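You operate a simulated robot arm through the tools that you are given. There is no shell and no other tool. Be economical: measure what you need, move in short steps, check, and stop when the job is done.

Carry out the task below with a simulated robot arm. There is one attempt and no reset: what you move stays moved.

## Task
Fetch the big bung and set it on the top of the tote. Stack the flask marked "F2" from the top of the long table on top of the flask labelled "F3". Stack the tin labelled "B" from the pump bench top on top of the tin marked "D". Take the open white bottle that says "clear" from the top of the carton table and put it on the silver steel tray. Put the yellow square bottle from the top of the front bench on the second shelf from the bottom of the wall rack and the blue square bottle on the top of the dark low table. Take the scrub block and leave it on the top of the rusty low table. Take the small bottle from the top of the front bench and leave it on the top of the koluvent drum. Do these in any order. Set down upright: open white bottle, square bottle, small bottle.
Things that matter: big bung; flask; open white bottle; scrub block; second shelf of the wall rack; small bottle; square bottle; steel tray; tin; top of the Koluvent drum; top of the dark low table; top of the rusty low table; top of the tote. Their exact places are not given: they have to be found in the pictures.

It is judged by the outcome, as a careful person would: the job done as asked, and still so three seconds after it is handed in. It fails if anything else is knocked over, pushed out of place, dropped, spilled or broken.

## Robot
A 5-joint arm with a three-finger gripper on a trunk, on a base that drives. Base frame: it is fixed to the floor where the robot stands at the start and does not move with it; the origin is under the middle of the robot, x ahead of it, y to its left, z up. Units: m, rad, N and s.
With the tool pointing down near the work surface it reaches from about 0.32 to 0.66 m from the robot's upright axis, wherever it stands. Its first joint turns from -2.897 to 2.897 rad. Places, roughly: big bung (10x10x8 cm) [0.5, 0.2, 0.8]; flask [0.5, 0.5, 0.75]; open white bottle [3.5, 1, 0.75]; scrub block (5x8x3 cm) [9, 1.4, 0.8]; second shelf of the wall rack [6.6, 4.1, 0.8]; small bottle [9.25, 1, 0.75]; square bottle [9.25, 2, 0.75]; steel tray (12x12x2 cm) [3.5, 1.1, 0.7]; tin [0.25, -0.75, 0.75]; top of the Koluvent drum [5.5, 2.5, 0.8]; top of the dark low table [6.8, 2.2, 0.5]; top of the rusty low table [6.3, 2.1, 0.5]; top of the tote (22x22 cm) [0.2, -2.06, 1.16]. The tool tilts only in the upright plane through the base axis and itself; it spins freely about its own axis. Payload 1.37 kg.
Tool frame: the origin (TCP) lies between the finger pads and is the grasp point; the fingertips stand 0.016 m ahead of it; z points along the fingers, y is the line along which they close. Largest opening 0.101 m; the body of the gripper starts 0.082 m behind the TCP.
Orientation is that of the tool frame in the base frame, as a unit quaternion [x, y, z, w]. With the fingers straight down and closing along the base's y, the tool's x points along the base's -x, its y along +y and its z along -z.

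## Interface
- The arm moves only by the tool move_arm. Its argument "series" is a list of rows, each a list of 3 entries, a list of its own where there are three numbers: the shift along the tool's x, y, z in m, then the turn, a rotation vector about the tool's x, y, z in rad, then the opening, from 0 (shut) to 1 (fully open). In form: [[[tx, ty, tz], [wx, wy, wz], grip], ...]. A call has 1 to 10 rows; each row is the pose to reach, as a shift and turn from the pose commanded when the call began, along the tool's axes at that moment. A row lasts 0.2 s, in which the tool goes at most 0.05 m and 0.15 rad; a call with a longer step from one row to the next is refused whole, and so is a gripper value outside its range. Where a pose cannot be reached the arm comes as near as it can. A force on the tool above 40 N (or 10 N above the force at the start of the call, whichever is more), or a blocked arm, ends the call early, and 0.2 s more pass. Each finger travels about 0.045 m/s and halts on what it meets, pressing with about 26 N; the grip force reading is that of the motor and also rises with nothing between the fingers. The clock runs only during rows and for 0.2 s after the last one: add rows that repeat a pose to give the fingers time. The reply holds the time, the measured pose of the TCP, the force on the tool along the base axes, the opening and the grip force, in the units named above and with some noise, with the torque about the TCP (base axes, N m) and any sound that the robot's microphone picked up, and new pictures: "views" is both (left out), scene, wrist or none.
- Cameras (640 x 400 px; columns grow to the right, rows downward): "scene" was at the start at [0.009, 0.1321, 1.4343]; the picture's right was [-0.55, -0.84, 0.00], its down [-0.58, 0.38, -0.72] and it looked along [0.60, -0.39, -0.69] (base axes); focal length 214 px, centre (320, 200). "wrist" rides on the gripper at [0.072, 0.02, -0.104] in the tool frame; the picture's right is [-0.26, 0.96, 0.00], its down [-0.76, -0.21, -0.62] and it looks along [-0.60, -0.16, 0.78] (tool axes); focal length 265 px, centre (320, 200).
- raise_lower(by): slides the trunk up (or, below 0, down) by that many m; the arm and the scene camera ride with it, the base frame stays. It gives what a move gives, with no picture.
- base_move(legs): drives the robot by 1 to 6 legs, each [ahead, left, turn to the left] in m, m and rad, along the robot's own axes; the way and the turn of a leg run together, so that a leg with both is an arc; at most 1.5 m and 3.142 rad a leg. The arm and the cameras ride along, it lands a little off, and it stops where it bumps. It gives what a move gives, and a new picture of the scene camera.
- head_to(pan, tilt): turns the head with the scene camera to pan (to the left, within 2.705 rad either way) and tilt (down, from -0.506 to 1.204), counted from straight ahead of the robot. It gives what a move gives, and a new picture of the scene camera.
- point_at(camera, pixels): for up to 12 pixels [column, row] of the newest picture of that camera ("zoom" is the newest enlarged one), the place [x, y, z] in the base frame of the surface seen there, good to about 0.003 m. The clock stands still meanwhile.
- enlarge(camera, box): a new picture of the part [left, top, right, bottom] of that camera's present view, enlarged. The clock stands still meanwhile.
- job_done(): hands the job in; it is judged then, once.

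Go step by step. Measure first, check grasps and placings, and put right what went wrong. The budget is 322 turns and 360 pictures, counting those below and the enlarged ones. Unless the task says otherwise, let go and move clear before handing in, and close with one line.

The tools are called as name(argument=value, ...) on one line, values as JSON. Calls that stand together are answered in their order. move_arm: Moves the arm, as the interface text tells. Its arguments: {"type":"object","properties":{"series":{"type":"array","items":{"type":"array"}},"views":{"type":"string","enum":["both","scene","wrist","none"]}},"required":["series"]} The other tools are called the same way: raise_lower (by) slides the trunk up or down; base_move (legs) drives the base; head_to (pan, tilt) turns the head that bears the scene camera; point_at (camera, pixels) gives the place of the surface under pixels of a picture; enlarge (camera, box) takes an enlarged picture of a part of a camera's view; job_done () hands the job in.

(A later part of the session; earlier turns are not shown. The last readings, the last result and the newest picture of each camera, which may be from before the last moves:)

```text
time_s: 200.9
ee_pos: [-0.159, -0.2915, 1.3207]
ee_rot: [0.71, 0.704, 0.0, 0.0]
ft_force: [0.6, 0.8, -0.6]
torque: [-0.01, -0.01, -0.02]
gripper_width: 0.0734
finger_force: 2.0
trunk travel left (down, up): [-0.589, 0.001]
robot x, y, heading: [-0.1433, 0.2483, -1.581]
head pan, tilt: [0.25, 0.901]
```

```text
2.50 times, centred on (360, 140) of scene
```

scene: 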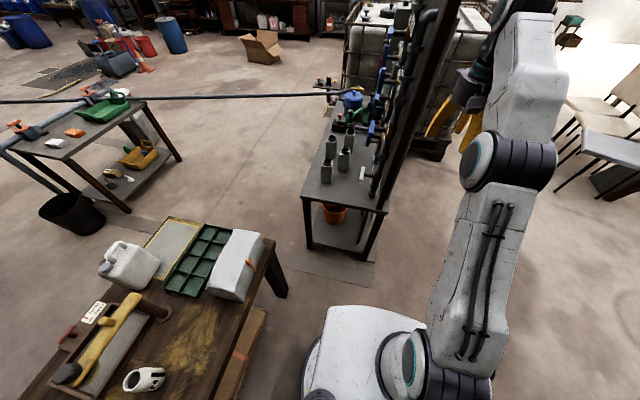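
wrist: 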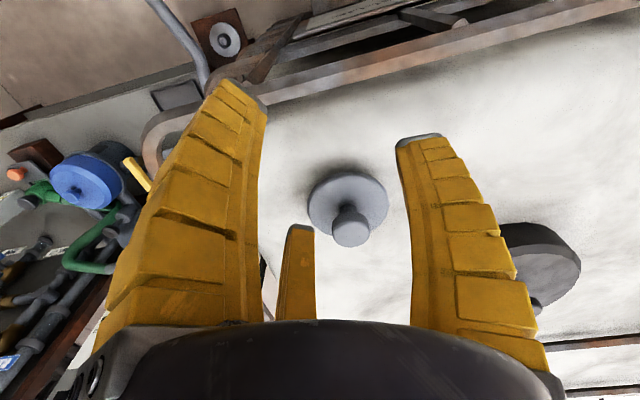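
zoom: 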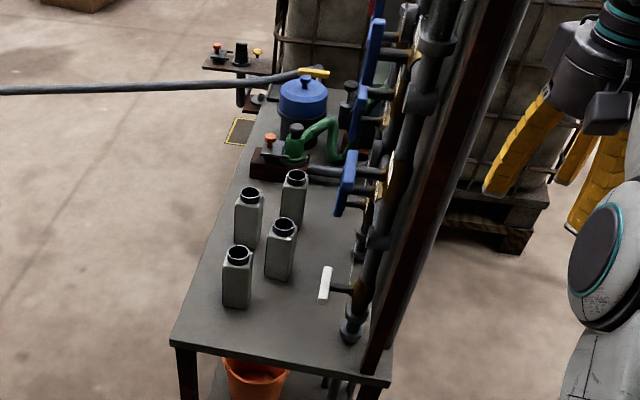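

point_at(camera="zoom", pixels=[[237, 256], [282, 230], [250, 195], [296, 180], [237, 305], [325, 285], [355, 315], [345, 185], [350, 170], [380, 20], [270, 165], [385, 60]])

```text
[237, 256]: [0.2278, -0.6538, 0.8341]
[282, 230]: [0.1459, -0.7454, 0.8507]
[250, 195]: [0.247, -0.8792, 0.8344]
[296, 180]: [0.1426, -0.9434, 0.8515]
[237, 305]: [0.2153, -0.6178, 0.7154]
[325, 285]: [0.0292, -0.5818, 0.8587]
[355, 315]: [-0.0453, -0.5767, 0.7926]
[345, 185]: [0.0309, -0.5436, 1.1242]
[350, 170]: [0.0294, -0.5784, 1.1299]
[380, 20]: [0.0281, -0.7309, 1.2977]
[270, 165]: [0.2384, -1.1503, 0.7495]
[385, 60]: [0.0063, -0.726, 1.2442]
```

Tins stand at about (0.228,-0.66), (0.14,-0.75), (0.245,-0.885), (0.14,-0.95) with labels on their far/east faces. I swing the arm to the left (east) side, spinning so the wrist camera will look west.

move_arm(series=[[[0.02, 0.03, 0], [0, 0, 0.15], 0.9], [[0.04, 0.06, 0], [0, 0, 0.3], 0.9], [[0.06, 0.09, 0.01], [0, 0, 0.45], 0.9], [[0.08, 0.12, 0.02], [0, 0, 0.6], 0.9], [[0.1, 0.15, 0.03], [0, 0, 0.75], 0.9], [[0.12, 0.18, 0.04], [0, 0, 0.9], 0.9], [[0.14, 0.21, 0.05], [0, 0, 1.05], 0.9], [[0.155, 0.24, 0.06], [0, 0, 1.2], 0.9], [[0.17, 0.27, 0.08], [0, 0, 1.35], 0.9], [[0.19, 0.3, 0.1], [0, 0, 1.5], 0.9]], views="none")

base_move(legs=[[0.0, 0.23, 0.0], [0.4, 0.0, 0.01]])

```text
time_s: 203.1
ee_pos: [0.1403, -0.1036, 1.2245]
ee_rot: [1.0, 0.03, 0.0, 0.0]
ft_force: [0.1, 0.3, 0.4]
torque: [-0.02, -0.02, -0.03]
gripper_width: 0.092
finger_force: 0.5
trunk travel left (down, up): [-0.589, 0.001]
robot x, y, heading: [-0.1462, 0.2431, -1.579]
head pan, tilt: [0.25, 0.901]
```

```text
time_s: 207.0
ee_pos: [0.3701, -0.5112, 1.2242]
ee_rot: [1.0, 0.031, 0.0, 0.0]
ft_force: [0.1, -0.6, 0.1]
torque: [-0.01, -0.01, 0.01]
gripper_width: 0.092
finger_force: 1.2
trunk travel left (down, up): [-0.589, 0.001]
robot x, y, heading: [0.0847, -0.1606, -1.578]
head pan, tilt: [0.25, 0.901]
```

scene: 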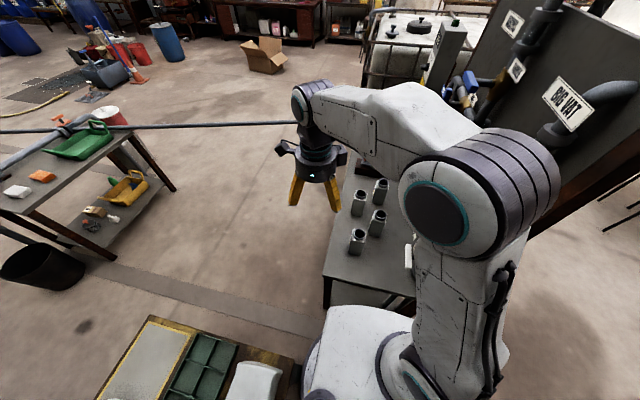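

I lower the trunk 0.2 and move the TCP toward (0.40,-0.70) to see the labels.

raise_lower(by=-0.2)

move_arm(series=[[[0.01, 0.04, 0], [0, 0, 0], 0.9], [[0.02, 0.08, 0], [0, 0, 0], 0.9], [[0.03, 0.12, 0.02], [0, 0, 0], 0.9], [[0.03, 0.16, 0.04], [0, 0, 0], 0.9]], views="wrist")

```text
time_s: 209.2
ee_pos: [0.3689, -0.5117, 1.0255]
ee_rot: [1.0, 0.03, 0.0, 0.0]
ft_force: [-0.5, 0.7, 0.0]
torque: [-0.02, 0.02, 0.06]
gripper_width: 0.0919
finger_force: 1.5
trunk travel left (down, up): [-0.389, 0.201]
robot x, y, heading: [0.085, -0.1622, -1.58]
head pan, tilt: [0.25, 0.901]
```

```text
time_s: 210.2
ee_pos: [0.4102, -0.6712, 0.9838]
ee_rot: [1.0, 0.031, -0.001, -0.001]
ft_force: [0.3, -0.6, 1.1]
torque: [0.02, -0.01, 0.0]
gripper_width: 0.0917
finger_force: 1.7
trunk travel left (down, up): [-0.389, 0.201]
robot x, y, heading: [0.0798, -0.1613, -1.58]
head pan, tilt: [0.25, 0.901]
```

wrist: 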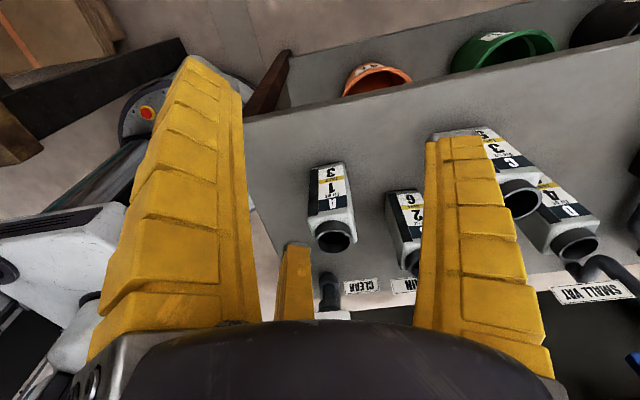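

enlarge(camera="wrist", box=[280, 110, 620, 300])

point_at(camera="wrist", pixels=[[333, 236], [575, 240], [520, 200], [413, 265], [330, 190], [405, 210], [340, 165]])

```text
1.88 times, centred on (450, 205) of wrist
```

zoom: 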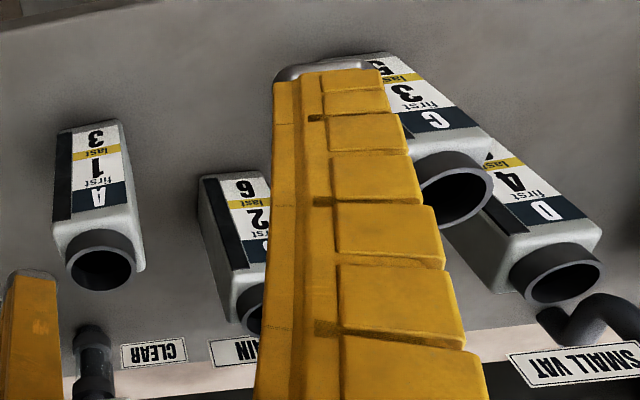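

```text
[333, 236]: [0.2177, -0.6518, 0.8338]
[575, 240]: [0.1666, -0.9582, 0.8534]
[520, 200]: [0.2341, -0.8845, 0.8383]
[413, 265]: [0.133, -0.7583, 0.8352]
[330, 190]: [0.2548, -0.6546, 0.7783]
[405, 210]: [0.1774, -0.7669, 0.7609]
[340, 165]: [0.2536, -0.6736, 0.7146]
```

Labels read A (0.228,-0.655), C (0.235,-0.885), D (0.15,-0.955), so B is the one at (0.135,-0.758), but D is beyond reach from this end. These should be stacked from the bench's east side; I pull the arm back and go look for a way round the long table's north end.

move_arm(series=[[[0, -0.03, -0.04], [0, 0, 0], 0.9], [[0, -0.07, -0.06], [0, 0, 0], 0.9], [[0, -0.11, -0.08], [0, 0, 0], 0.9], [[0, -0.15, -0.1], [0, 0, 0], 0.9], [[-0.02, -0.19, -0.12], [0, 0, 0], 0.9], [[-0.05, -0.23, -0.13], [0, 0, 0], 0.9], [[-0.08, -0.26, -0.14], [0, 0, 0], 0.9]], views="none")

base_move(legs=[[-0.25, 0.0, 0.0], [0.0, -0.55, 0.0], [-1.2, 0.0, 0.0]])

head_to(pan=2.6, tilt=0.6)

```text
refused: row 6 steps farther than a row can; nothing moved
```

```text
time_s: 220.6
ee_pos: [-0.1197, 0.8452, 0.9853]
ee_rot: [0.999, 0.044, -0.001, 0.0]
ft_force: [0.6, 0.4, -0.2]
torque: [0.05, 0.01, -0.02]
gripper_width: 0.092
finger_force: 1.0
trunk travel left (down, up): [-0.389, 0.201]
robot x, y, heading: [-0.4553, 1.3446, -1.559]
head pan, tilt: [0.25, 0.901]
```

scene: 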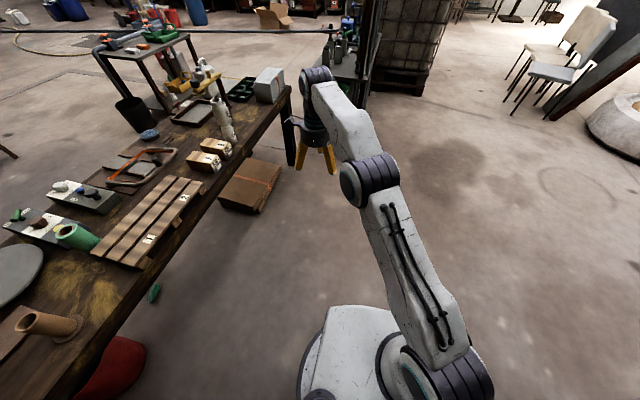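

```text
time_s: 222.8
ee_pos: [-0.1195, 0.8466, 0.9858]
ee_rot: [0.999, 0.044, 0.0, -0.001]
ft_force: [-0.5, -0.5, 0.1]
torque: [0.0, -0.01, -0.02]
gripper_width: 0.0922
finger_force: 0.6
trunk travel left (down, up): [-0.389, 0.201]
robot x, y, heading: [-0.4565, 1.3483, -1.557]
head pan, tilt: [2.601, 0.6]
```

scene: 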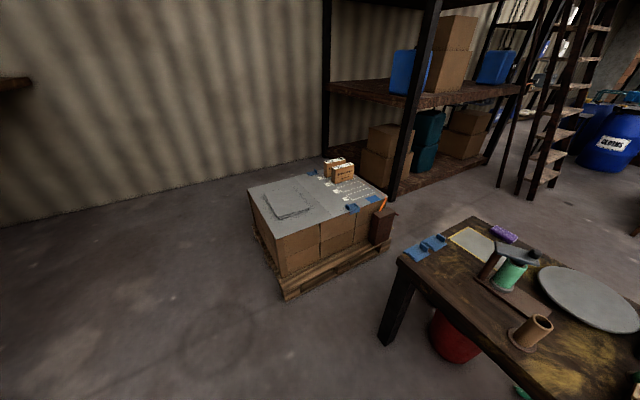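

The arm stayed low in that move but cleared everything (the flask stack at (222,120) still stands). I measure the gap between the pallet and the table's north end.

point_at(camera="scene", pixels=[[387, 340], [400, 262], [285, 298], [388, 245], [385, 225], [395, 215], [440, 235], [470, 218], [395, 195], [490, 165], [510, 192], [420, 240]])

enlarge(camera="scene", box=[330, 120, 640, 320])

```text
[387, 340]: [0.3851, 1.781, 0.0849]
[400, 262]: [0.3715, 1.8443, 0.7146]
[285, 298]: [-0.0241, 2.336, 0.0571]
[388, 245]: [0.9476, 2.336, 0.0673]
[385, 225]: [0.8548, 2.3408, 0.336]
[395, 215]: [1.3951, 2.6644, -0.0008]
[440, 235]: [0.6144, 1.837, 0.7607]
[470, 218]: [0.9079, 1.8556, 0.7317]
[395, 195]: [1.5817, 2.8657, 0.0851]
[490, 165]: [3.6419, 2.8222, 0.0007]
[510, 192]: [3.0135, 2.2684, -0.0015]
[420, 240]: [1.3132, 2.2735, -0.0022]
```

```text
2.00 times, centred on (485, 220) of scene
```

zoom: 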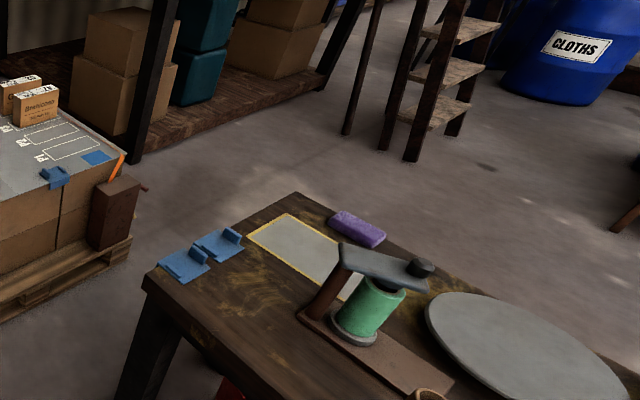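

The pallet–table gap is just 0.49 m, too tight. I check the alternative: north of the pallet and down between pallet and rack.

point_at(camera="scene", pixels=[[249, 190], [318, 172], [382, 197], [250, 225], [240, 180], [280, 172], [390, 190], [335, 155], [325, 150], [300, 165], [200, 200], [398, 200]])

enlarge(camera="scene", box=[220, 120, 440, 300])

```text
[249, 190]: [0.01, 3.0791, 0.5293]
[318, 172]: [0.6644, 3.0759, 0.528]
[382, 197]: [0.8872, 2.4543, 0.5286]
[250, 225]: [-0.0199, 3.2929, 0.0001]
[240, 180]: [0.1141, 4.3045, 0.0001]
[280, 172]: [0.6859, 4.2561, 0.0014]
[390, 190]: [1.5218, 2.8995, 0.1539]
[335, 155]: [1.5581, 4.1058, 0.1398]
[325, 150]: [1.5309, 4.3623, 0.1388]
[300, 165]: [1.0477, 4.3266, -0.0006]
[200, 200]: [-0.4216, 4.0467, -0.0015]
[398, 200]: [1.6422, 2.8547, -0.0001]
```

```text
2.22 times, centred on (330, 210) of scene
```

zoom: 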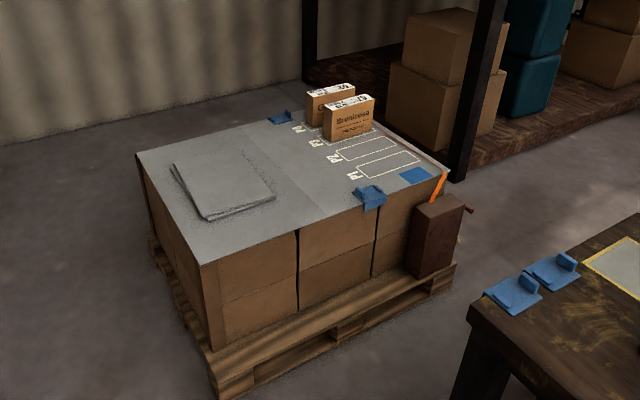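

The pallet ends at x≈0.95 and the rack starts at x≈1.52, a 0.57 m lane against a 0.51 m base; I'll inspect it from closer. First I tuck the arm in front of the robot.

move_arm(series=[[[-0.036, -0.018, -0.014], [0, 0, 0], 0.9], [[-0.072, -0.036, -0.029], [0, 0, 0], 0.9], [[-0.108, -0.053, -0.043], [0, 0, 0], 0.9], [[-0.144, -0.071, -0.058], [0, 0, 0], 0.9], [[-0.18, -0.089, -0.072], [0, 0, 0], 0.9], [[-0.216, -0.107, -0.087], [0, 0, 0], 0.9], [[-0.252, -0.124, -0.1], [0, 0, 0], 0.9], [[-0.288, -0.142, -0.115], [0, 0, 0], 0.9], [[-0.324, -0.159, -0.13], [0, 0, 0], 0.9]], views="none")

base_move(legs=[[-1.2, 0.0, 0.0], [-1.1, 0.0, -0.014]])

head_to(pan=1.5, tilt=0.6)

```text
time_s: 224.8
ee_pos: [-0.4554, 0.9787, 1.1198]
ee_rot: [0.999, 0.044, 0.0, 0.0]
ft_force: [0.1, 0.2, -0.4]
torque: [-0.01, 0.01, 0.01]
gripper_width: 0.0918
finger_force: 0.6
trunk travel left (down, up): [-0.389, 0.201]
robot x, y, heading: [-0.4536, 1.3433, -1.55]
head pan, tilt: [2.601, 0.6]
```

```text
time_s: 236.3
ee_pos: [-0.4689, 3.3345, 1.121]
ee_rot: [1.0, 0.021, 0.0, 0.0]
ft_force: [0.3, -0.1, -0.7]
torque: [0.06, -0.01, -0.01]
gripper_width: 0.0921
finger_force: 1.2
trunk travel left (down, up): [-0.389, 0.201]
robot x, y, heading: [-0.4563, 3.7025, -1.594]
head pan, tilt: [2.601, 0.6]
```

scene: 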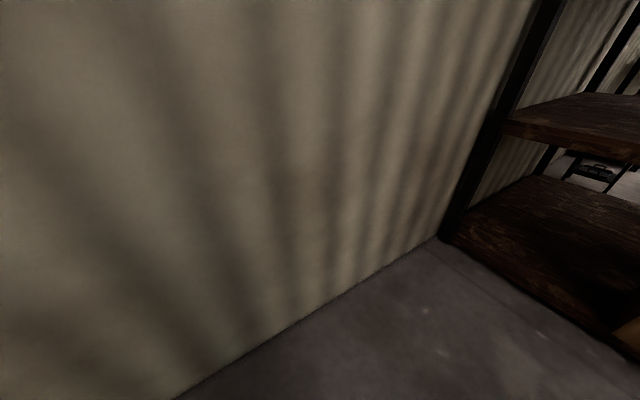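

```text
time_s: 237.7
ee_pos: [-0.468, 3.3339, 1.1197]
ee_rot: [1.0, 0.021, 0.001, 0.0]
ft_force: [-0.6, -0.3, 0.0]
torque: [-0.02, 0.03, -0.01]
gripper_width: 0.0918
finger_force: 0.8
trunk travel left (down, up): [-0.389, 0.201]
robot x, y, heading: [-0.4561, 3.7034, -1.597]
head pan, tilt: [1.499, 0.6]
```

scene: 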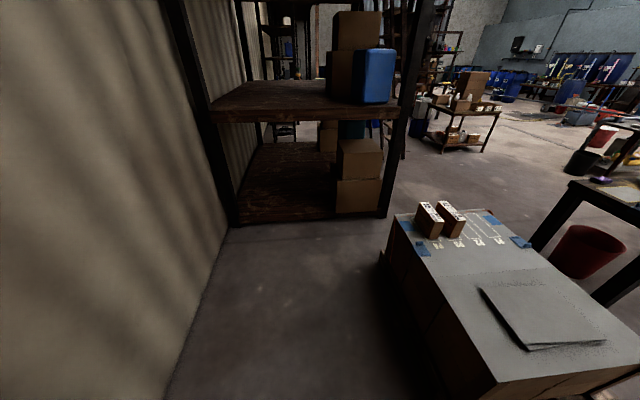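

point_at(camera="scene", pixels=[[387, 215], [240, 222], [400, 110], [395, 216], [382, 258], [388, 270], [225, 110], [340, 105], [384, 245], [300, 220]])

base_move(legs=[[0.0, 0.75, 0.026]])

head_to(pan=0.9, tilt=0.85)

```text
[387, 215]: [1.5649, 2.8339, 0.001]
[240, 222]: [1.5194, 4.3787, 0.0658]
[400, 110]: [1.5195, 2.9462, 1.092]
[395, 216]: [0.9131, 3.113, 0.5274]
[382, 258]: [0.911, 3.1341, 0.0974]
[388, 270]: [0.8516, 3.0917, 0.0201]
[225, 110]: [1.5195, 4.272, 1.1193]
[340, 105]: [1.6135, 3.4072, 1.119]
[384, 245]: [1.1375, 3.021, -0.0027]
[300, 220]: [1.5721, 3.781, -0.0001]
```

```text
time_s: 241.8
ee_pos: [0.2864, 3.3171, 1.1202]
ee_rot: [1.0, 0.026, 0.0, 0.0]
ft_force: [-0.3, -0.5, -0.3]
torque: [-0.02, 0.0, 0.01]
gripper_width: 0.092
finger_force: 1.3
trunk travel left (down, up): [-0.389, 0.201]
robot x, y, heading: [0.294, 3.6853, -1.589]
head pan, tilt: [1.499, 0.6]
```

scene: 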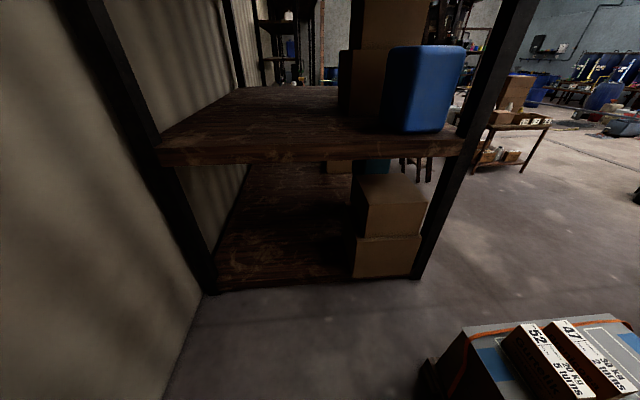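

```text
time_s: 242.8
ee_pos: [0.2856, 3.3187, 1.1191]
ee_rot: [1.0, 0.027, 0.001, 0.0]
ft_force: [-0.8, 0.4, 0.3]
torque: [-0.01, 0.01, 0.0]
gripper_width: 0.0917
finger_force: 0.5
trunk travel left (down, up): [-0.389, 0.201]
robot x, y, heading: [0.2938, 3.6872, -1.588]
head pan, tilt: [0.901, 0.85]
```

scene: 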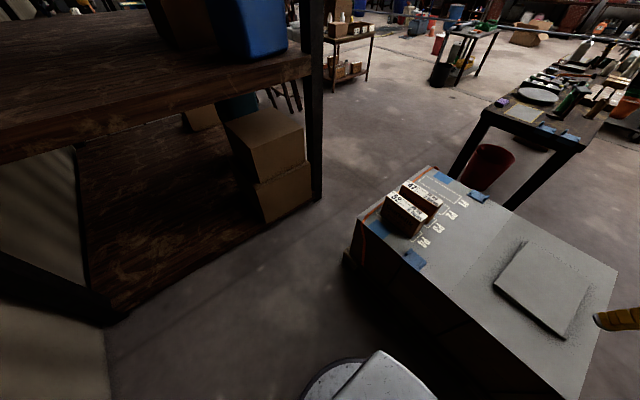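

point_at(camera="scene", pixels=[[343, 255], [350, 265], [357, 225], [427, 168], [318, 198], [308, 200], [300, 210], [115, 312], [345, 250], [360, 285], [310, 80], [250, 240]])

enlarge(camera="scene", box=[250, 150, 450, 300])

```text
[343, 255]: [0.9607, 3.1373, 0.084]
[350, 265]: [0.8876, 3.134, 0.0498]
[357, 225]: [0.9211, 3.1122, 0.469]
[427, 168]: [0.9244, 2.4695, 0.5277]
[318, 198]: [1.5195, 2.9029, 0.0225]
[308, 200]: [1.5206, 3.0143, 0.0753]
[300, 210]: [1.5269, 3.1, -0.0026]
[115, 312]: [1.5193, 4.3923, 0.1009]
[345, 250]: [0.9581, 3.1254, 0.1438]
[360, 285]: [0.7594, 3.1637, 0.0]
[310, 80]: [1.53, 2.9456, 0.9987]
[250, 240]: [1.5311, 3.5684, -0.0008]
```

```text
2.67 times, centred on (350, 225) of scene
```

zoom: 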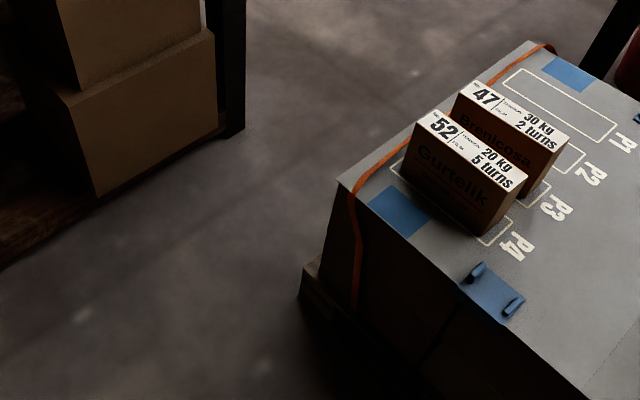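

head_to(pan=0.9, tilt=1.2)

```text
time_s: 243.6
ee_pos: [0.2866, 3.3177, 1.1207]
ee_rot: [1.0, 0.026, 0.0, 0.001]
ft_force: [-0.8, 0.1, 0.1]
torque: [-0.02, -0.03, 0.0]
gripper_width: 0.0924
finger_force: 0.4
trunk travel left (down, up): [-0.389, 0.201]
robot x, y, heading: [0.2923, 3.6852, -1.592]
head pan, tilt: [0.901, 1.201]
```

scene: 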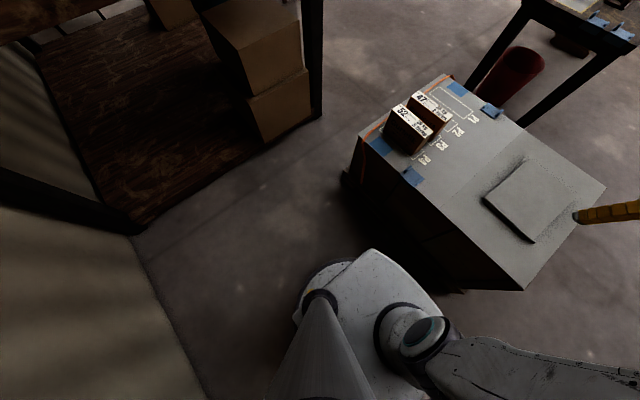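

point_at(camera="scene", pixels=[[310, 278], [330, 265], [298, 300], [345, 262], [375, 250], [320, 272], [435, 295], [296, 320]])

```text
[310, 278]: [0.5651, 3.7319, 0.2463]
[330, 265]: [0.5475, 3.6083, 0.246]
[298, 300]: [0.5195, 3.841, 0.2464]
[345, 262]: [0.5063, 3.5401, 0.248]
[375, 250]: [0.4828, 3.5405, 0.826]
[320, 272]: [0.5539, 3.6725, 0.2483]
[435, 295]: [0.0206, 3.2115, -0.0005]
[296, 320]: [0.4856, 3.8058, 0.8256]
```

The base is actually about 0.275 m in radius, so that lane (0.56 m) is too narrow. I'll take the long way: back south round the tote and then east. First the west lane.

base_move(legs=[[0.0, -0.8, 0.02], [1.5, 0.0, 0.0], [1.5, 0.0, 0.0], [0.0, -0.85, 0.0], [1.5, 0.0, 0.0]])

```text
time_s: 273.4
ee_pos: [-1.0819, -1.3079, 1.1204]
ee_rot: [0.997, 0.077, 0.0, 0.001]
ft_force: [0.7, 0.7, 0.0]
torque: [-0.01, -0.03, 0.0]
gripper_width: 0.0923
finger_force: 1.0
trunk travel left (down, up): [-0.389, 0.201]
robot x, y, heading: [-1.1152, -0.9422, -1.483]
head pan, tilt: [0.901, 1.201]
```

scene: 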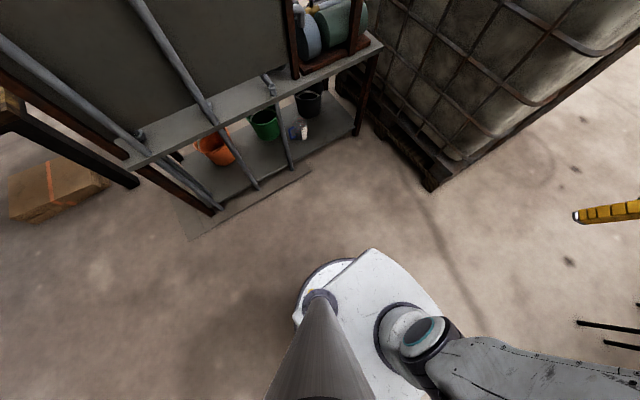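

base_move(legs=[[0.0, -0.27, -0.088], [1.4, 0.0, 0.0], [1.4, 0.0, 0.0], [0.0, 0.0, 1.571], [1.4, 0.0, 0.0], [1.4, 0.0, 0.0]])

head_to(pan=0.4, tilt=0.35)

```text
time_s: 305.4
ee_pos: [1.7635, -3.7537, 1.1197]
ee_rot: [0.682, 0.732, 0.0, 0.0]
ft_force: [0.7, 0.0, -0.4]
torque: [0.0, -0.02, -0.02]
gripper_width: 0.092
finger_force: 0.6
trunk travel left (down, up): [-0.389, 0.201]
robot x, y, heading: [1.394, -3.7501, -0.001]
head pan, tilt: [0.901, 1.201]
```

scene: 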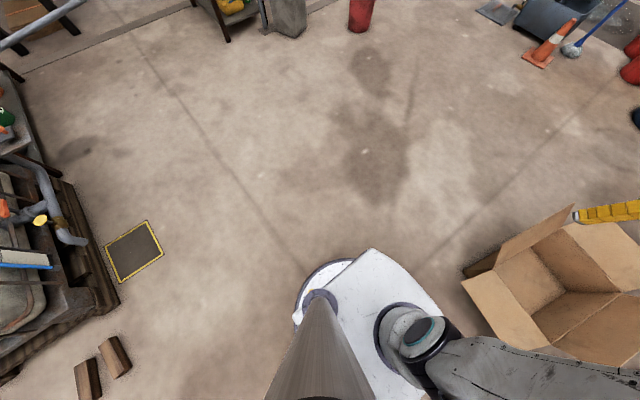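

```text
time_s: 306.6
ee_pos: [1.7642, -3.7536, 1.1196]
ee_rot: [0.681, 0.732, 0.001, 0.0]
ft_force: [0.5, 0.0, 0.1]
torque: [0.02, 0.0, -0.02]
gripper_width: 0.092
finger_force: 0.9
trunk travel left (down, up): [-0.389, 0.201]
robot x, y, heading: [1.3956, -3.754, 0.003]
head pan, tilt: [0.4, 0.351]
```

scene: 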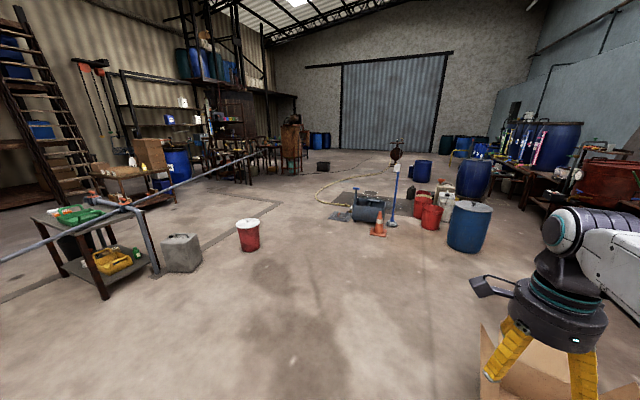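

The pipe runs past the small table to a stand near (258,153). I measure its far end and the obstacles.

point_at(camera="scene", pixels=[[255, 154], [220, 166], [180, 182], [262, 185], [240, 175], [300, 170], [248, 235], [325, 165], [318, 200], [350, 205], [372, 215], [135, 205]])

enlarge(camera="scene", box=[100, 110, 420, 260])

```text
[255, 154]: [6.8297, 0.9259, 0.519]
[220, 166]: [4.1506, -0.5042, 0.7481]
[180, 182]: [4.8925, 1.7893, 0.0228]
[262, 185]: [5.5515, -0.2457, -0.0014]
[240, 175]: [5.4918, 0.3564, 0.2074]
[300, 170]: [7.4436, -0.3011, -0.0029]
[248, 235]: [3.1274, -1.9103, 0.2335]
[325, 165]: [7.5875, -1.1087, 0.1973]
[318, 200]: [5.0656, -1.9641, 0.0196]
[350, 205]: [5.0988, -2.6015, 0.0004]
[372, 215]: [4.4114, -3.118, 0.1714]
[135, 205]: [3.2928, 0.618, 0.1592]
```

```text
2.00 times, centred on (260, 185) of scene
```

zoom: 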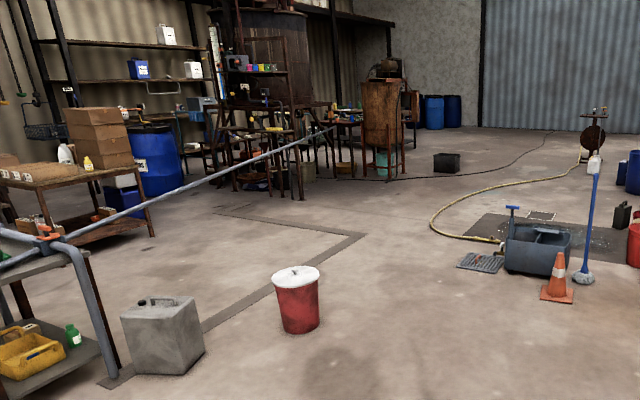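

The corridor between the pipe and the yellow hose looks open. I drive to about (4.3,-1.25), clear of the red bucket at (3.13,-1.91).

base_move(legs=[[1.2, 0.9, 0.0], [1.2, 0.3, 0.0], [0.5, 1.2, 0.0]])

head_to(pan=0.5, tilt=0.4)

```text
time_s: 326.1
ee_pos: [4.6894, -1.3677, 1.119]
ee_rot: [0.68, 0.733, 0.0, 0.0]
ft_force: [0.5, 0.3, 0.4]
torque: [-0.01, -0.01, 0.04]
gripper_width: 0.0921
finger_force: 1.1
trunk travel left (down, up): [-0.389, 0.201]
robot x, y, heading: [4.3199, -1.3662, 0.008]
head pan, tilt: [0.4, 0.351]
```

scene: 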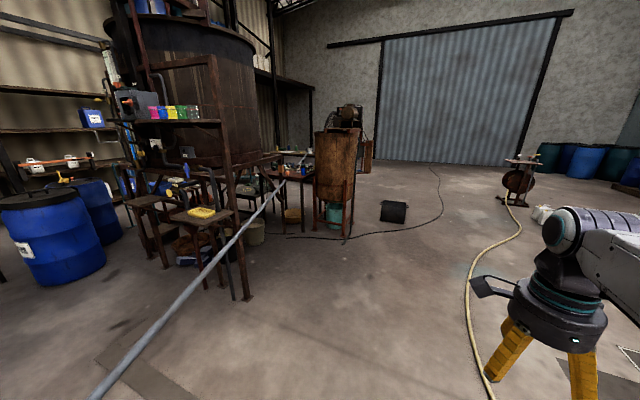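

```text
time_s: 326.8
ee_pos: [4.6901, -1.3686, 1.1196]
ee_rot: [0.68, 0.733, 0.0, 0.0]
ft_force: [0.1, 0.7, -0.2]
torque: [0.03, 0.0, -0.01]
gripper_width: 0.0919
finger_force: 0.6
trunk travel left (down, up): [-0.389, 0.201]
robot x, y, heading: [4.3216, -1.3663, 0.004]
head pan, tilt: [0.499, 0.4]
```

scene: 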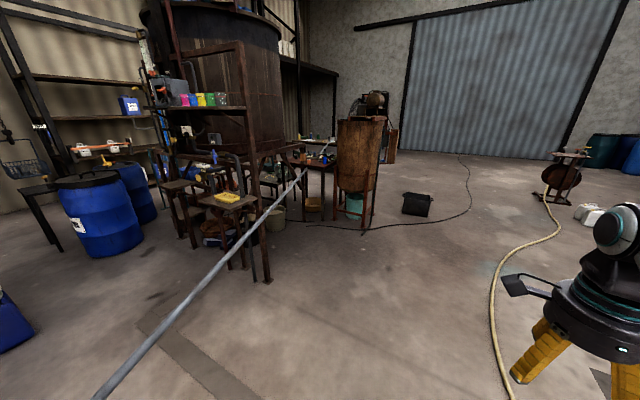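

enlarge(camera="scene", box=[140, 70, 440, 300])

point_at(camera="scene", pixels=[[125, 368], [200, 285], [250, 230], [285, 193], [305, 172], [265, 280], [370, 225], [340, 222], [330, 165], [85, 210], [415, 205], [225, 200]])

```text
1.74 times, centred on (290, 185) of scene
```

zoom: 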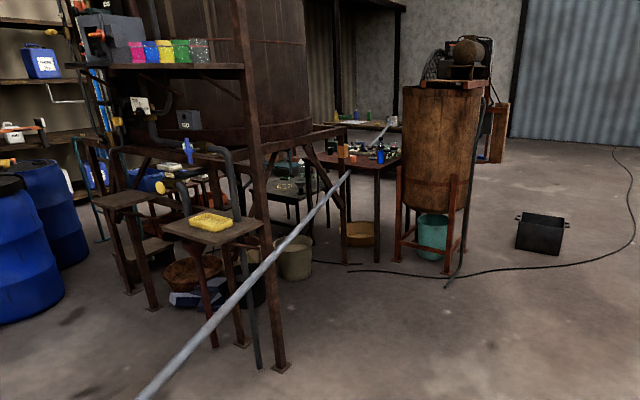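

```text
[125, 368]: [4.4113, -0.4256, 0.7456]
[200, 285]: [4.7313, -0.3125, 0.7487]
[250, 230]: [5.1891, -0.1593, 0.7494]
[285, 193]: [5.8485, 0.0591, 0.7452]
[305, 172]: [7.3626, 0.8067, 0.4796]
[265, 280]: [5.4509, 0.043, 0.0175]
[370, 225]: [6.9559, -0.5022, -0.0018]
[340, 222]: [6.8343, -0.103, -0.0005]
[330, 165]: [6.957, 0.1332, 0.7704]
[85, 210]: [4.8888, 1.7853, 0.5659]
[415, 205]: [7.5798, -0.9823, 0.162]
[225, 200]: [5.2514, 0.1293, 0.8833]
```

The pipe runs on past (5.85,0.06) into the hopper area at x≈7, so the way north is further east. I drive to about (6.2,-1.1) and look again.

base_move(legs=[[1.0, 0.15, 0.0], [0.95, 0.1, 0.0]])

head_to(pan=0.5, tilt=0.5)

```text
time_s: 336.5
ee_pos: [6.6151, -1.1543, 1.1206]
ee_rot: [0.69, 0.724, 0.0, 0.001]
ft_force: [-0.9, 0.0, -0.5]
torque: [0.04, -0.02, 0.05]
gripper_width: 0.0922
finger_force: 0.8
trunk travel left (down, up): [-0.389, 0.201]
robot x, y, heading: [6.2434, -1.1451, -0.018]
head pan, tilt: [0.499, 0.4]
```

scene: 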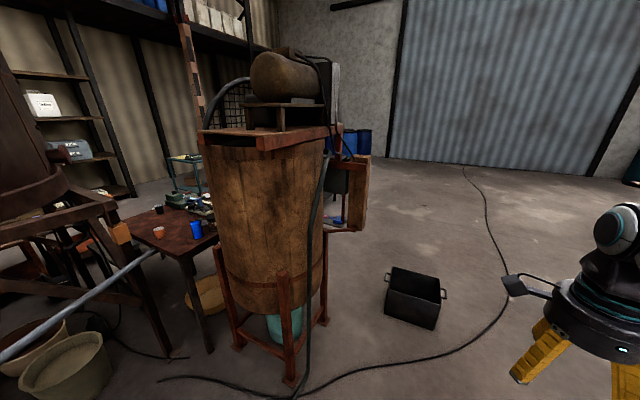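

```text
time_s: 337.1
ee_pos: [6.6147, -1.1547, 1.1197]
ee_rot: [0.69, 0.724, 0.0, 0.0]
ft_force: [0.1, -0.3, -0.4]
torque: [0.01, 0.02, 0.03]
gripper_width: 0.0918
finger_force: 0.9
trunk travel left (down, up): [-0.389, 0.201]
robot x, y, heading: [6.2457, -1.1466, -0.023]
head pan, tilt: [0.499, 0.499]
```

scene: 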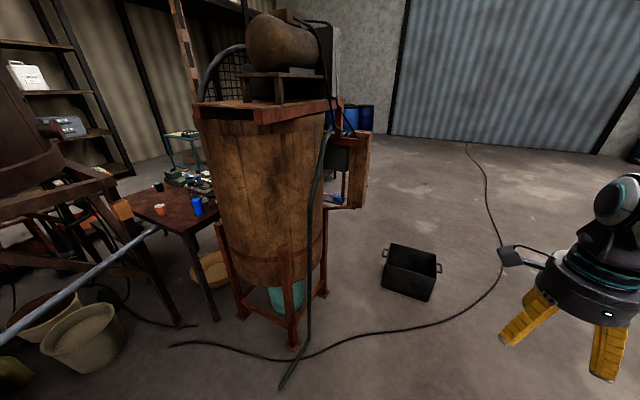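

point_at(camera="scene", pixels=[[325, 295], [293, 348], [385, 285], [432, 298], [440, 265], [395, 245], [500, 280], [485, 210], [360, 205], [330, 205], [345, 160], [340, 350]])

head_to(pan=0.1, tilt=0.5)

```text
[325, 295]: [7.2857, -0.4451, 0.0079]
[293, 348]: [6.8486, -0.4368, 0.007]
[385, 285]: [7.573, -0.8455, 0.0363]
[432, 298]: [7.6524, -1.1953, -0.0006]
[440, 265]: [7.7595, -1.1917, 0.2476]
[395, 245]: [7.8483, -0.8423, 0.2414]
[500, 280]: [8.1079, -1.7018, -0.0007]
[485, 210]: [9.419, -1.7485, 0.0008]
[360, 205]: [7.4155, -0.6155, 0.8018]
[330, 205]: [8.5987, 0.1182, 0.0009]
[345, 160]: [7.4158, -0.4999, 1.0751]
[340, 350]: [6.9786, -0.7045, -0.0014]
```

```text
time_s: 338.0
ee_pos: [6.6132, -1.1548, 1.1199]
ee_rot: [0.689, 0.724, -0.001, 0.001]
ft_force: [-0.3, -0.2, -0.1]
torque: [-0.01, -0.06, -0.04]
gripper_width: 0.0918
finger_force: 0.7
trunk travel left (down, up): [-0.389, 0.201]
robot x, y, heading: [6.2479, -1.1465, -0.019]
head pan, tilt: [0.099, 0.499]
```

scene: 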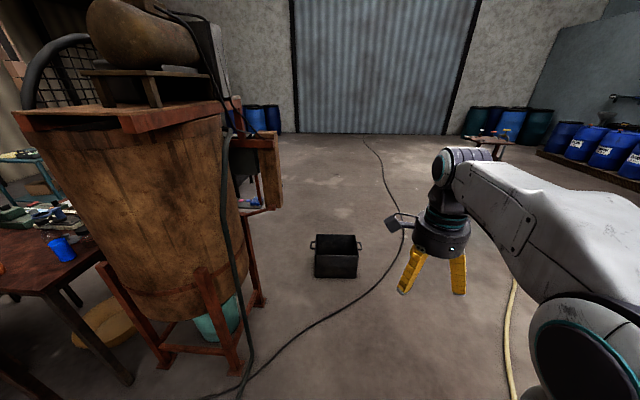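

point_at(camera="scene", pixels=[[508, 340], [516, 290], [300, 335], [350, 310], [395, 260], [478, 145], [275, 195], [265, 300], [270, 170], [505, 390]])

```text
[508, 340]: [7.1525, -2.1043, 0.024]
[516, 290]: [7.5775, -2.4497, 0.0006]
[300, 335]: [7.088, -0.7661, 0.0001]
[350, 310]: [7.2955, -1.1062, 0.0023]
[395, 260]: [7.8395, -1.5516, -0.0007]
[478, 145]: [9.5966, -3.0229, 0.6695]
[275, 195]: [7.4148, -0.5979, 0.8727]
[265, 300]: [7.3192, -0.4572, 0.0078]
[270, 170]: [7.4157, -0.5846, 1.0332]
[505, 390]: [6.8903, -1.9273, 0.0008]
```

I pass south of the black bin (y≈-1.55), over the thin cable, to about (8.15,-1.5).

base_move(legs=[[0.8, -0.38, 0.019], [1.1, 0.0, 0.0]])

head_to(pan=1.2, tilt=0.5)

```text
time_s: 347.8
ee_pos: [8.4913, -1.5486, 1.1201]
ee_rot: [0.686, 0.728, 0.001, 0.0]
ft_force: [0.3, -0.9, 0.0]
torque: [0.02, 0.03, 0.0]
gripper_width: 0.0922
finger_force: 0.6
trunk travel left (down, up): [-0.389, 0.201]
robot x, y, heading: [8.1227, -1.546, -0.012]
head pan, tilt: [0.099, 0.499]
```

scene: 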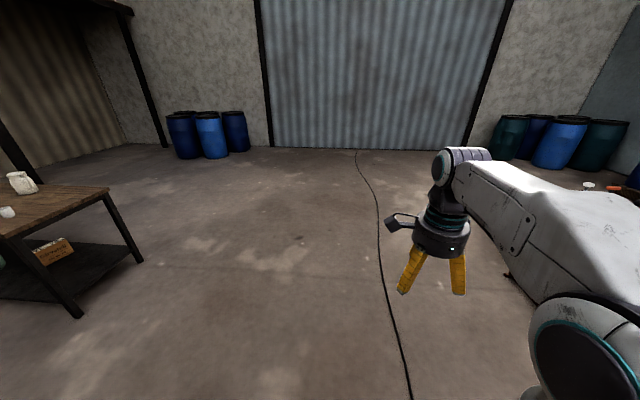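

```text
time_s: 349.2
ee_pos: [8.4902, -1.5486, 1.1193]
ee_rot: [0.685, 0.728, 0.0, 0.001]
ft_force: [0.5, 0.4, -0.3]
torque: [-0.05, 0.02, 0.02]
gripper_width: 0.0921
finger_force: 0.5
trunk travel left (down, up): [-0.389, 0.201]
robot x, y, heading: [8.121, -1.5455, -0.011]
head pan, tilt: [1.201, 0.499]
```

scene: 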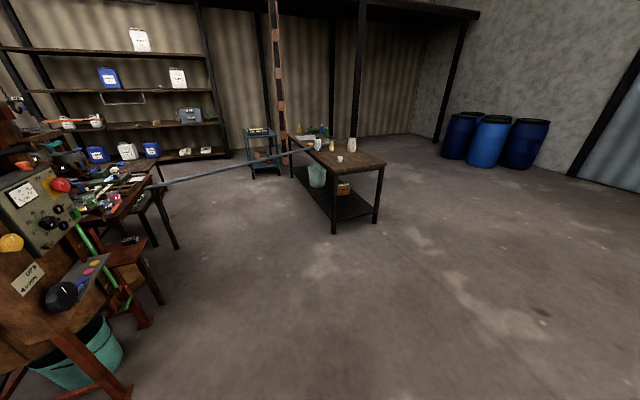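

The cable was no obstacle. The front bench is at (335,165), and the pipe ends on its near west side. I enlarge and measure.

enlarge(camera="scene", box=[220, 80, 400, 240])

point_at(camera="scene", pixels=[[333, 232], [375, 220], [335, 170], [385, 162], [345, 140], [300, 140], [285, 158], [160, 185], [310, 150], [250, 130], [282, 150], [252, 178]])

```text
2.50 times, centred on (310, 160) of scene
```

zoom: 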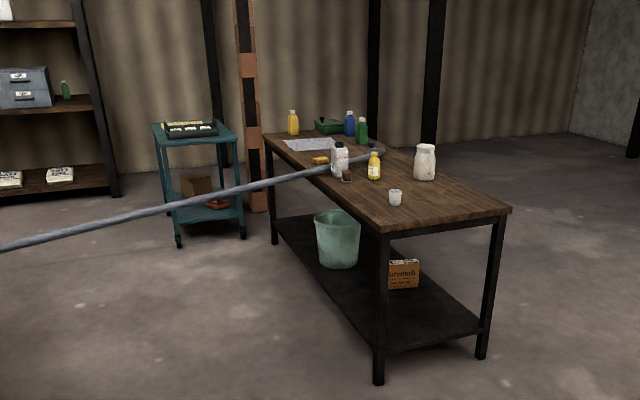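

```text
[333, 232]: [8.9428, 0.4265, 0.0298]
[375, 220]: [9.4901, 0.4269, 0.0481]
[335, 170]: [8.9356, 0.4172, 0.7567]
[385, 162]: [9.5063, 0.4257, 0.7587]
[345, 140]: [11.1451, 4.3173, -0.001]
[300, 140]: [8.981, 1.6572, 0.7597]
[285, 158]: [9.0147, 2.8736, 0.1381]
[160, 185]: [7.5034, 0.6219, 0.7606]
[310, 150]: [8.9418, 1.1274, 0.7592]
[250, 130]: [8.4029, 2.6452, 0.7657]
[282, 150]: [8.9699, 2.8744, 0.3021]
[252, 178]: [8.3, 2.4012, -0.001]
```

The front bench spans x 8.93–9.51 from y 0.42, top z 0.757. I drive round to its east side and turn to face it.

base_move(legs=[[1.45, 0.9, 0.011], [0.4, 1.0, 0.0], [0.0, 0.95, 0.0], [0.0, 0.0, 3.14]])

head_to(pan=0.0, tilt=0.8)

```text
refused: leg 1 is longer than a leg can be; nothing moved
```

```text
time_s: 350.6
ee_pos: [8.4893, -1.5481, 1.1198]
ee_rot: [0.685, 0.728, 0.0, 0.0]
ft_force: [-0.4, -0.8, -0.1]
torque: [0.02, -0.03, 0.04]
gripper_width: 0.0921
finger_force: 0.8
trunk travel left (down, up): [-0.389, 0.201]
robot x, y, heading: [8.1292, -1.5432, -0.009]
head pan, tilt: [0.0, 0.799]
```

scene: 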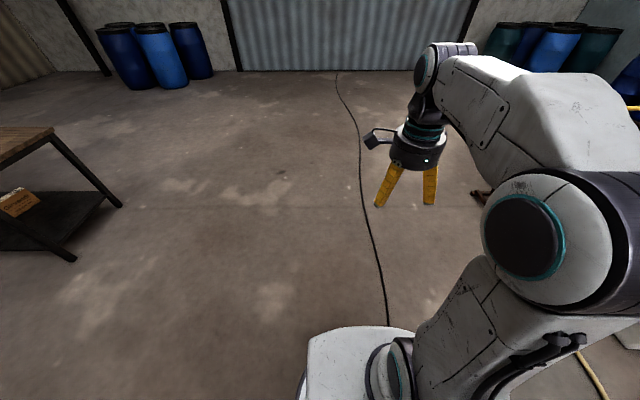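

base_move(legs=[[1.2, 0.75, 0.011], [0.65, 0.75, 0.0], [0.0, 1.4, 0.0], [0.0, 0.0, 3.14]])

head_to(pan=0.0, tilt=0.75)

```text
time_s: 376.2
ee_pos: [9.5569, 1.3904, 1.1196]
ee_rot: [0.727, -0.687, 0.0, 0.001]
ft_force: [-1.0, -0.9, -0.1]
torque: [0.01, 0.02, -0.02]
gripper_width: 0.0919
finger_force: 0.9
trunk travel left (down, up): [-0.389, 0.201]
robot x, y, heading: [9.9193, 1.3853, 3.128]
head pan, tilt: [0.0, 0.799]
```

scene: 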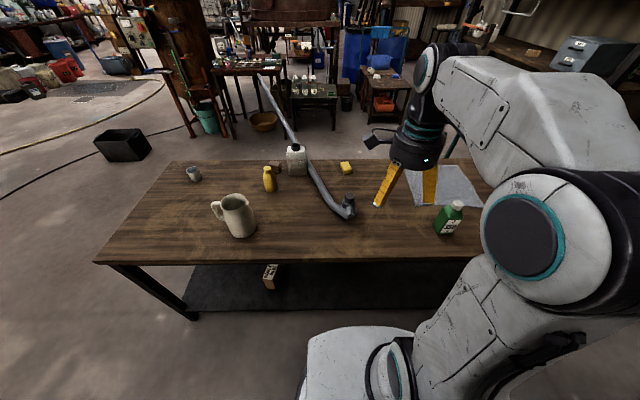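

```text
time_s: 376.9
ee_pos: [9.5547, 1.3912, 1.1204]
ee_rot: [0.726, -0.687, 0.0, 0.0]
ft_force: [0.5, -1.3, 0.2]
torque: [0.03, 0.03, 0.0]
gripper_width: 0.0919
finger_force: 0.9
trunk travel left (down, up): [-0.389, 0.201]
robot x, y, heading: [9.9253, 1.3808, 3.125]
head pan, tilt: [0.0, 0.75]
```

scene: 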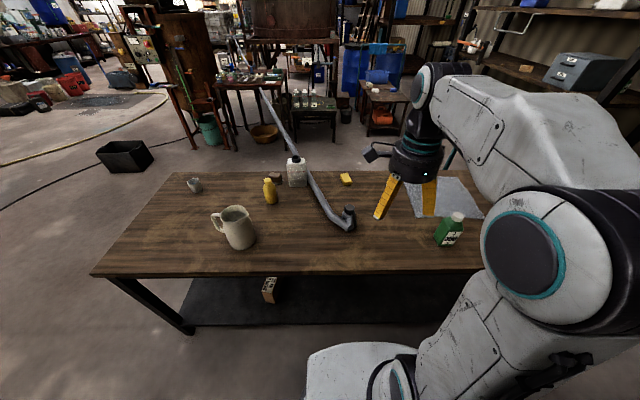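

enlarge(camera="scene", box=[170, 140, 490, 260])

head_to(pan=-0.7, tilt=0.75)

```text
2.00 times, centred on (330, 200) of scene
```

zoom: 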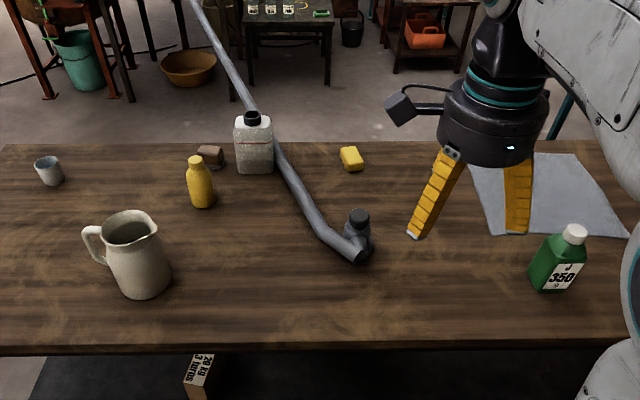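

```text
time_s: 377.9
ee_pos: [9.5563, 1.3918, 1.1193]
ee_rot: [0.727, -0.687, 0.0, -0.001]
ft_force: [0.1, -1.2, 0.1]
torque: [-0.01, 0.02, 0.04]
gripper_width: 0.0918
finger_force: 0.5
trunk travel left (down, up): [-0.389, 0.201]
robot x, y, heading: [9.9241, 1.3869, 3.126]
head pan, tilt: [-0.7, 0.75]
```

scene: 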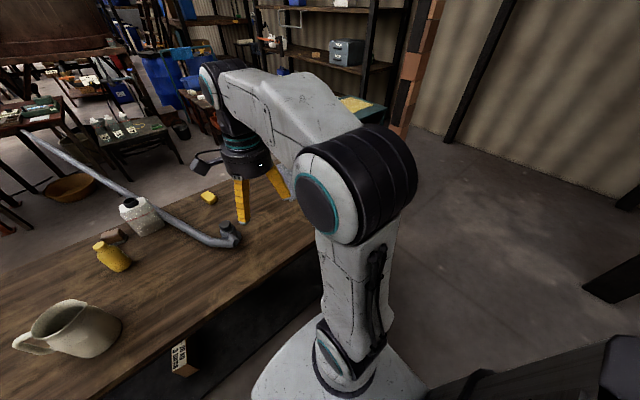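

point_at(camera="scene", pixels=[[112, 258], [208, 197], [113, 236], [140, 220], [228, 230], [70, 330], [100, 245], [300, 200]])

head_to(pan=-1.3, tilt=0.7)

```text
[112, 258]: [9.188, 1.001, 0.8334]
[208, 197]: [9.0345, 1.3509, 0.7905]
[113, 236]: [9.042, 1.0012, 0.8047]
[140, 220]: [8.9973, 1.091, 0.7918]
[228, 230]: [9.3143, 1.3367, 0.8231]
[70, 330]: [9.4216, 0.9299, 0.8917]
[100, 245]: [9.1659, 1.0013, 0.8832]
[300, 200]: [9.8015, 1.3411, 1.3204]
```

```text
time_s: 378.9
ee_pos: [9.5552, 1.3897, 1.1206]
ee_rot: [0.726, -0.687, 0.0, 0.0]
ft_force: [1.3, -0.8, 0.0]
torque: [0.0, 0.01, 0.03]
gripper_width: 0.0922
finger_force: 0.3
trunk travel left (down, up): [-0.389, 0.201]
robot x, y, heading: [9.9213, 1.385, 3.126]
head pan, tilt: [-1.3, 0.7]
```

scene: 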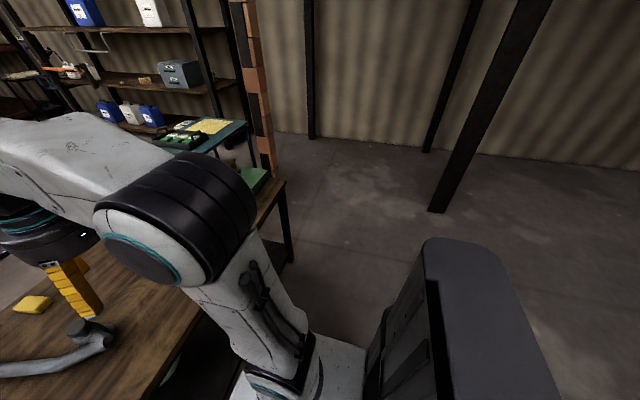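

point_at(camera="scene", pixels=[[285, 180], [291, 258], [245, 140], [272, 175], [250, 180], [200, 125], [244, 118], [437, 210], [312, 137], [427, 150], [215, 150]])

enlarge(camera="scene", box=[40, 40, 320, 280])

```text
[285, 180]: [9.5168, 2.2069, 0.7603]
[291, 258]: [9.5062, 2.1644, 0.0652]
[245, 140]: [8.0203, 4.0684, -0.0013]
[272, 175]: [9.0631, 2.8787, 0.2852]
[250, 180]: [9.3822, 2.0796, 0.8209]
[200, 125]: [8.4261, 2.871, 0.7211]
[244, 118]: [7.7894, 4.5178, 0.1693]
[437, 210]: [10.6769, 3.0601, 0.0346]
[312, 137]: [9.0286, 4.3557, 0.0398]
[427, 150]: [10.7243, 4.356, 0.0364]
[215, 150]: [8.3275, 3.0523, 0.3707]
```

```text
1.67 times, centred on (180, 160) of scene
```

zoom: 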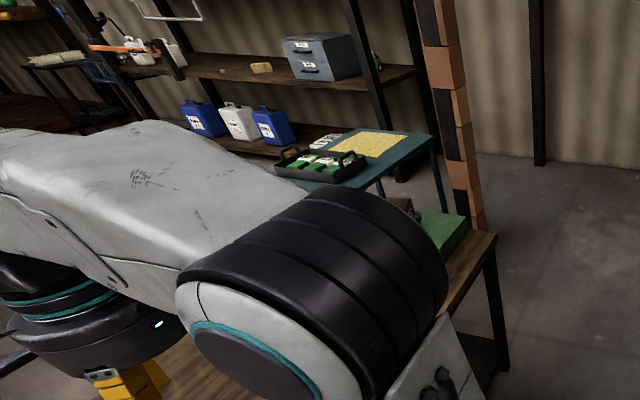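

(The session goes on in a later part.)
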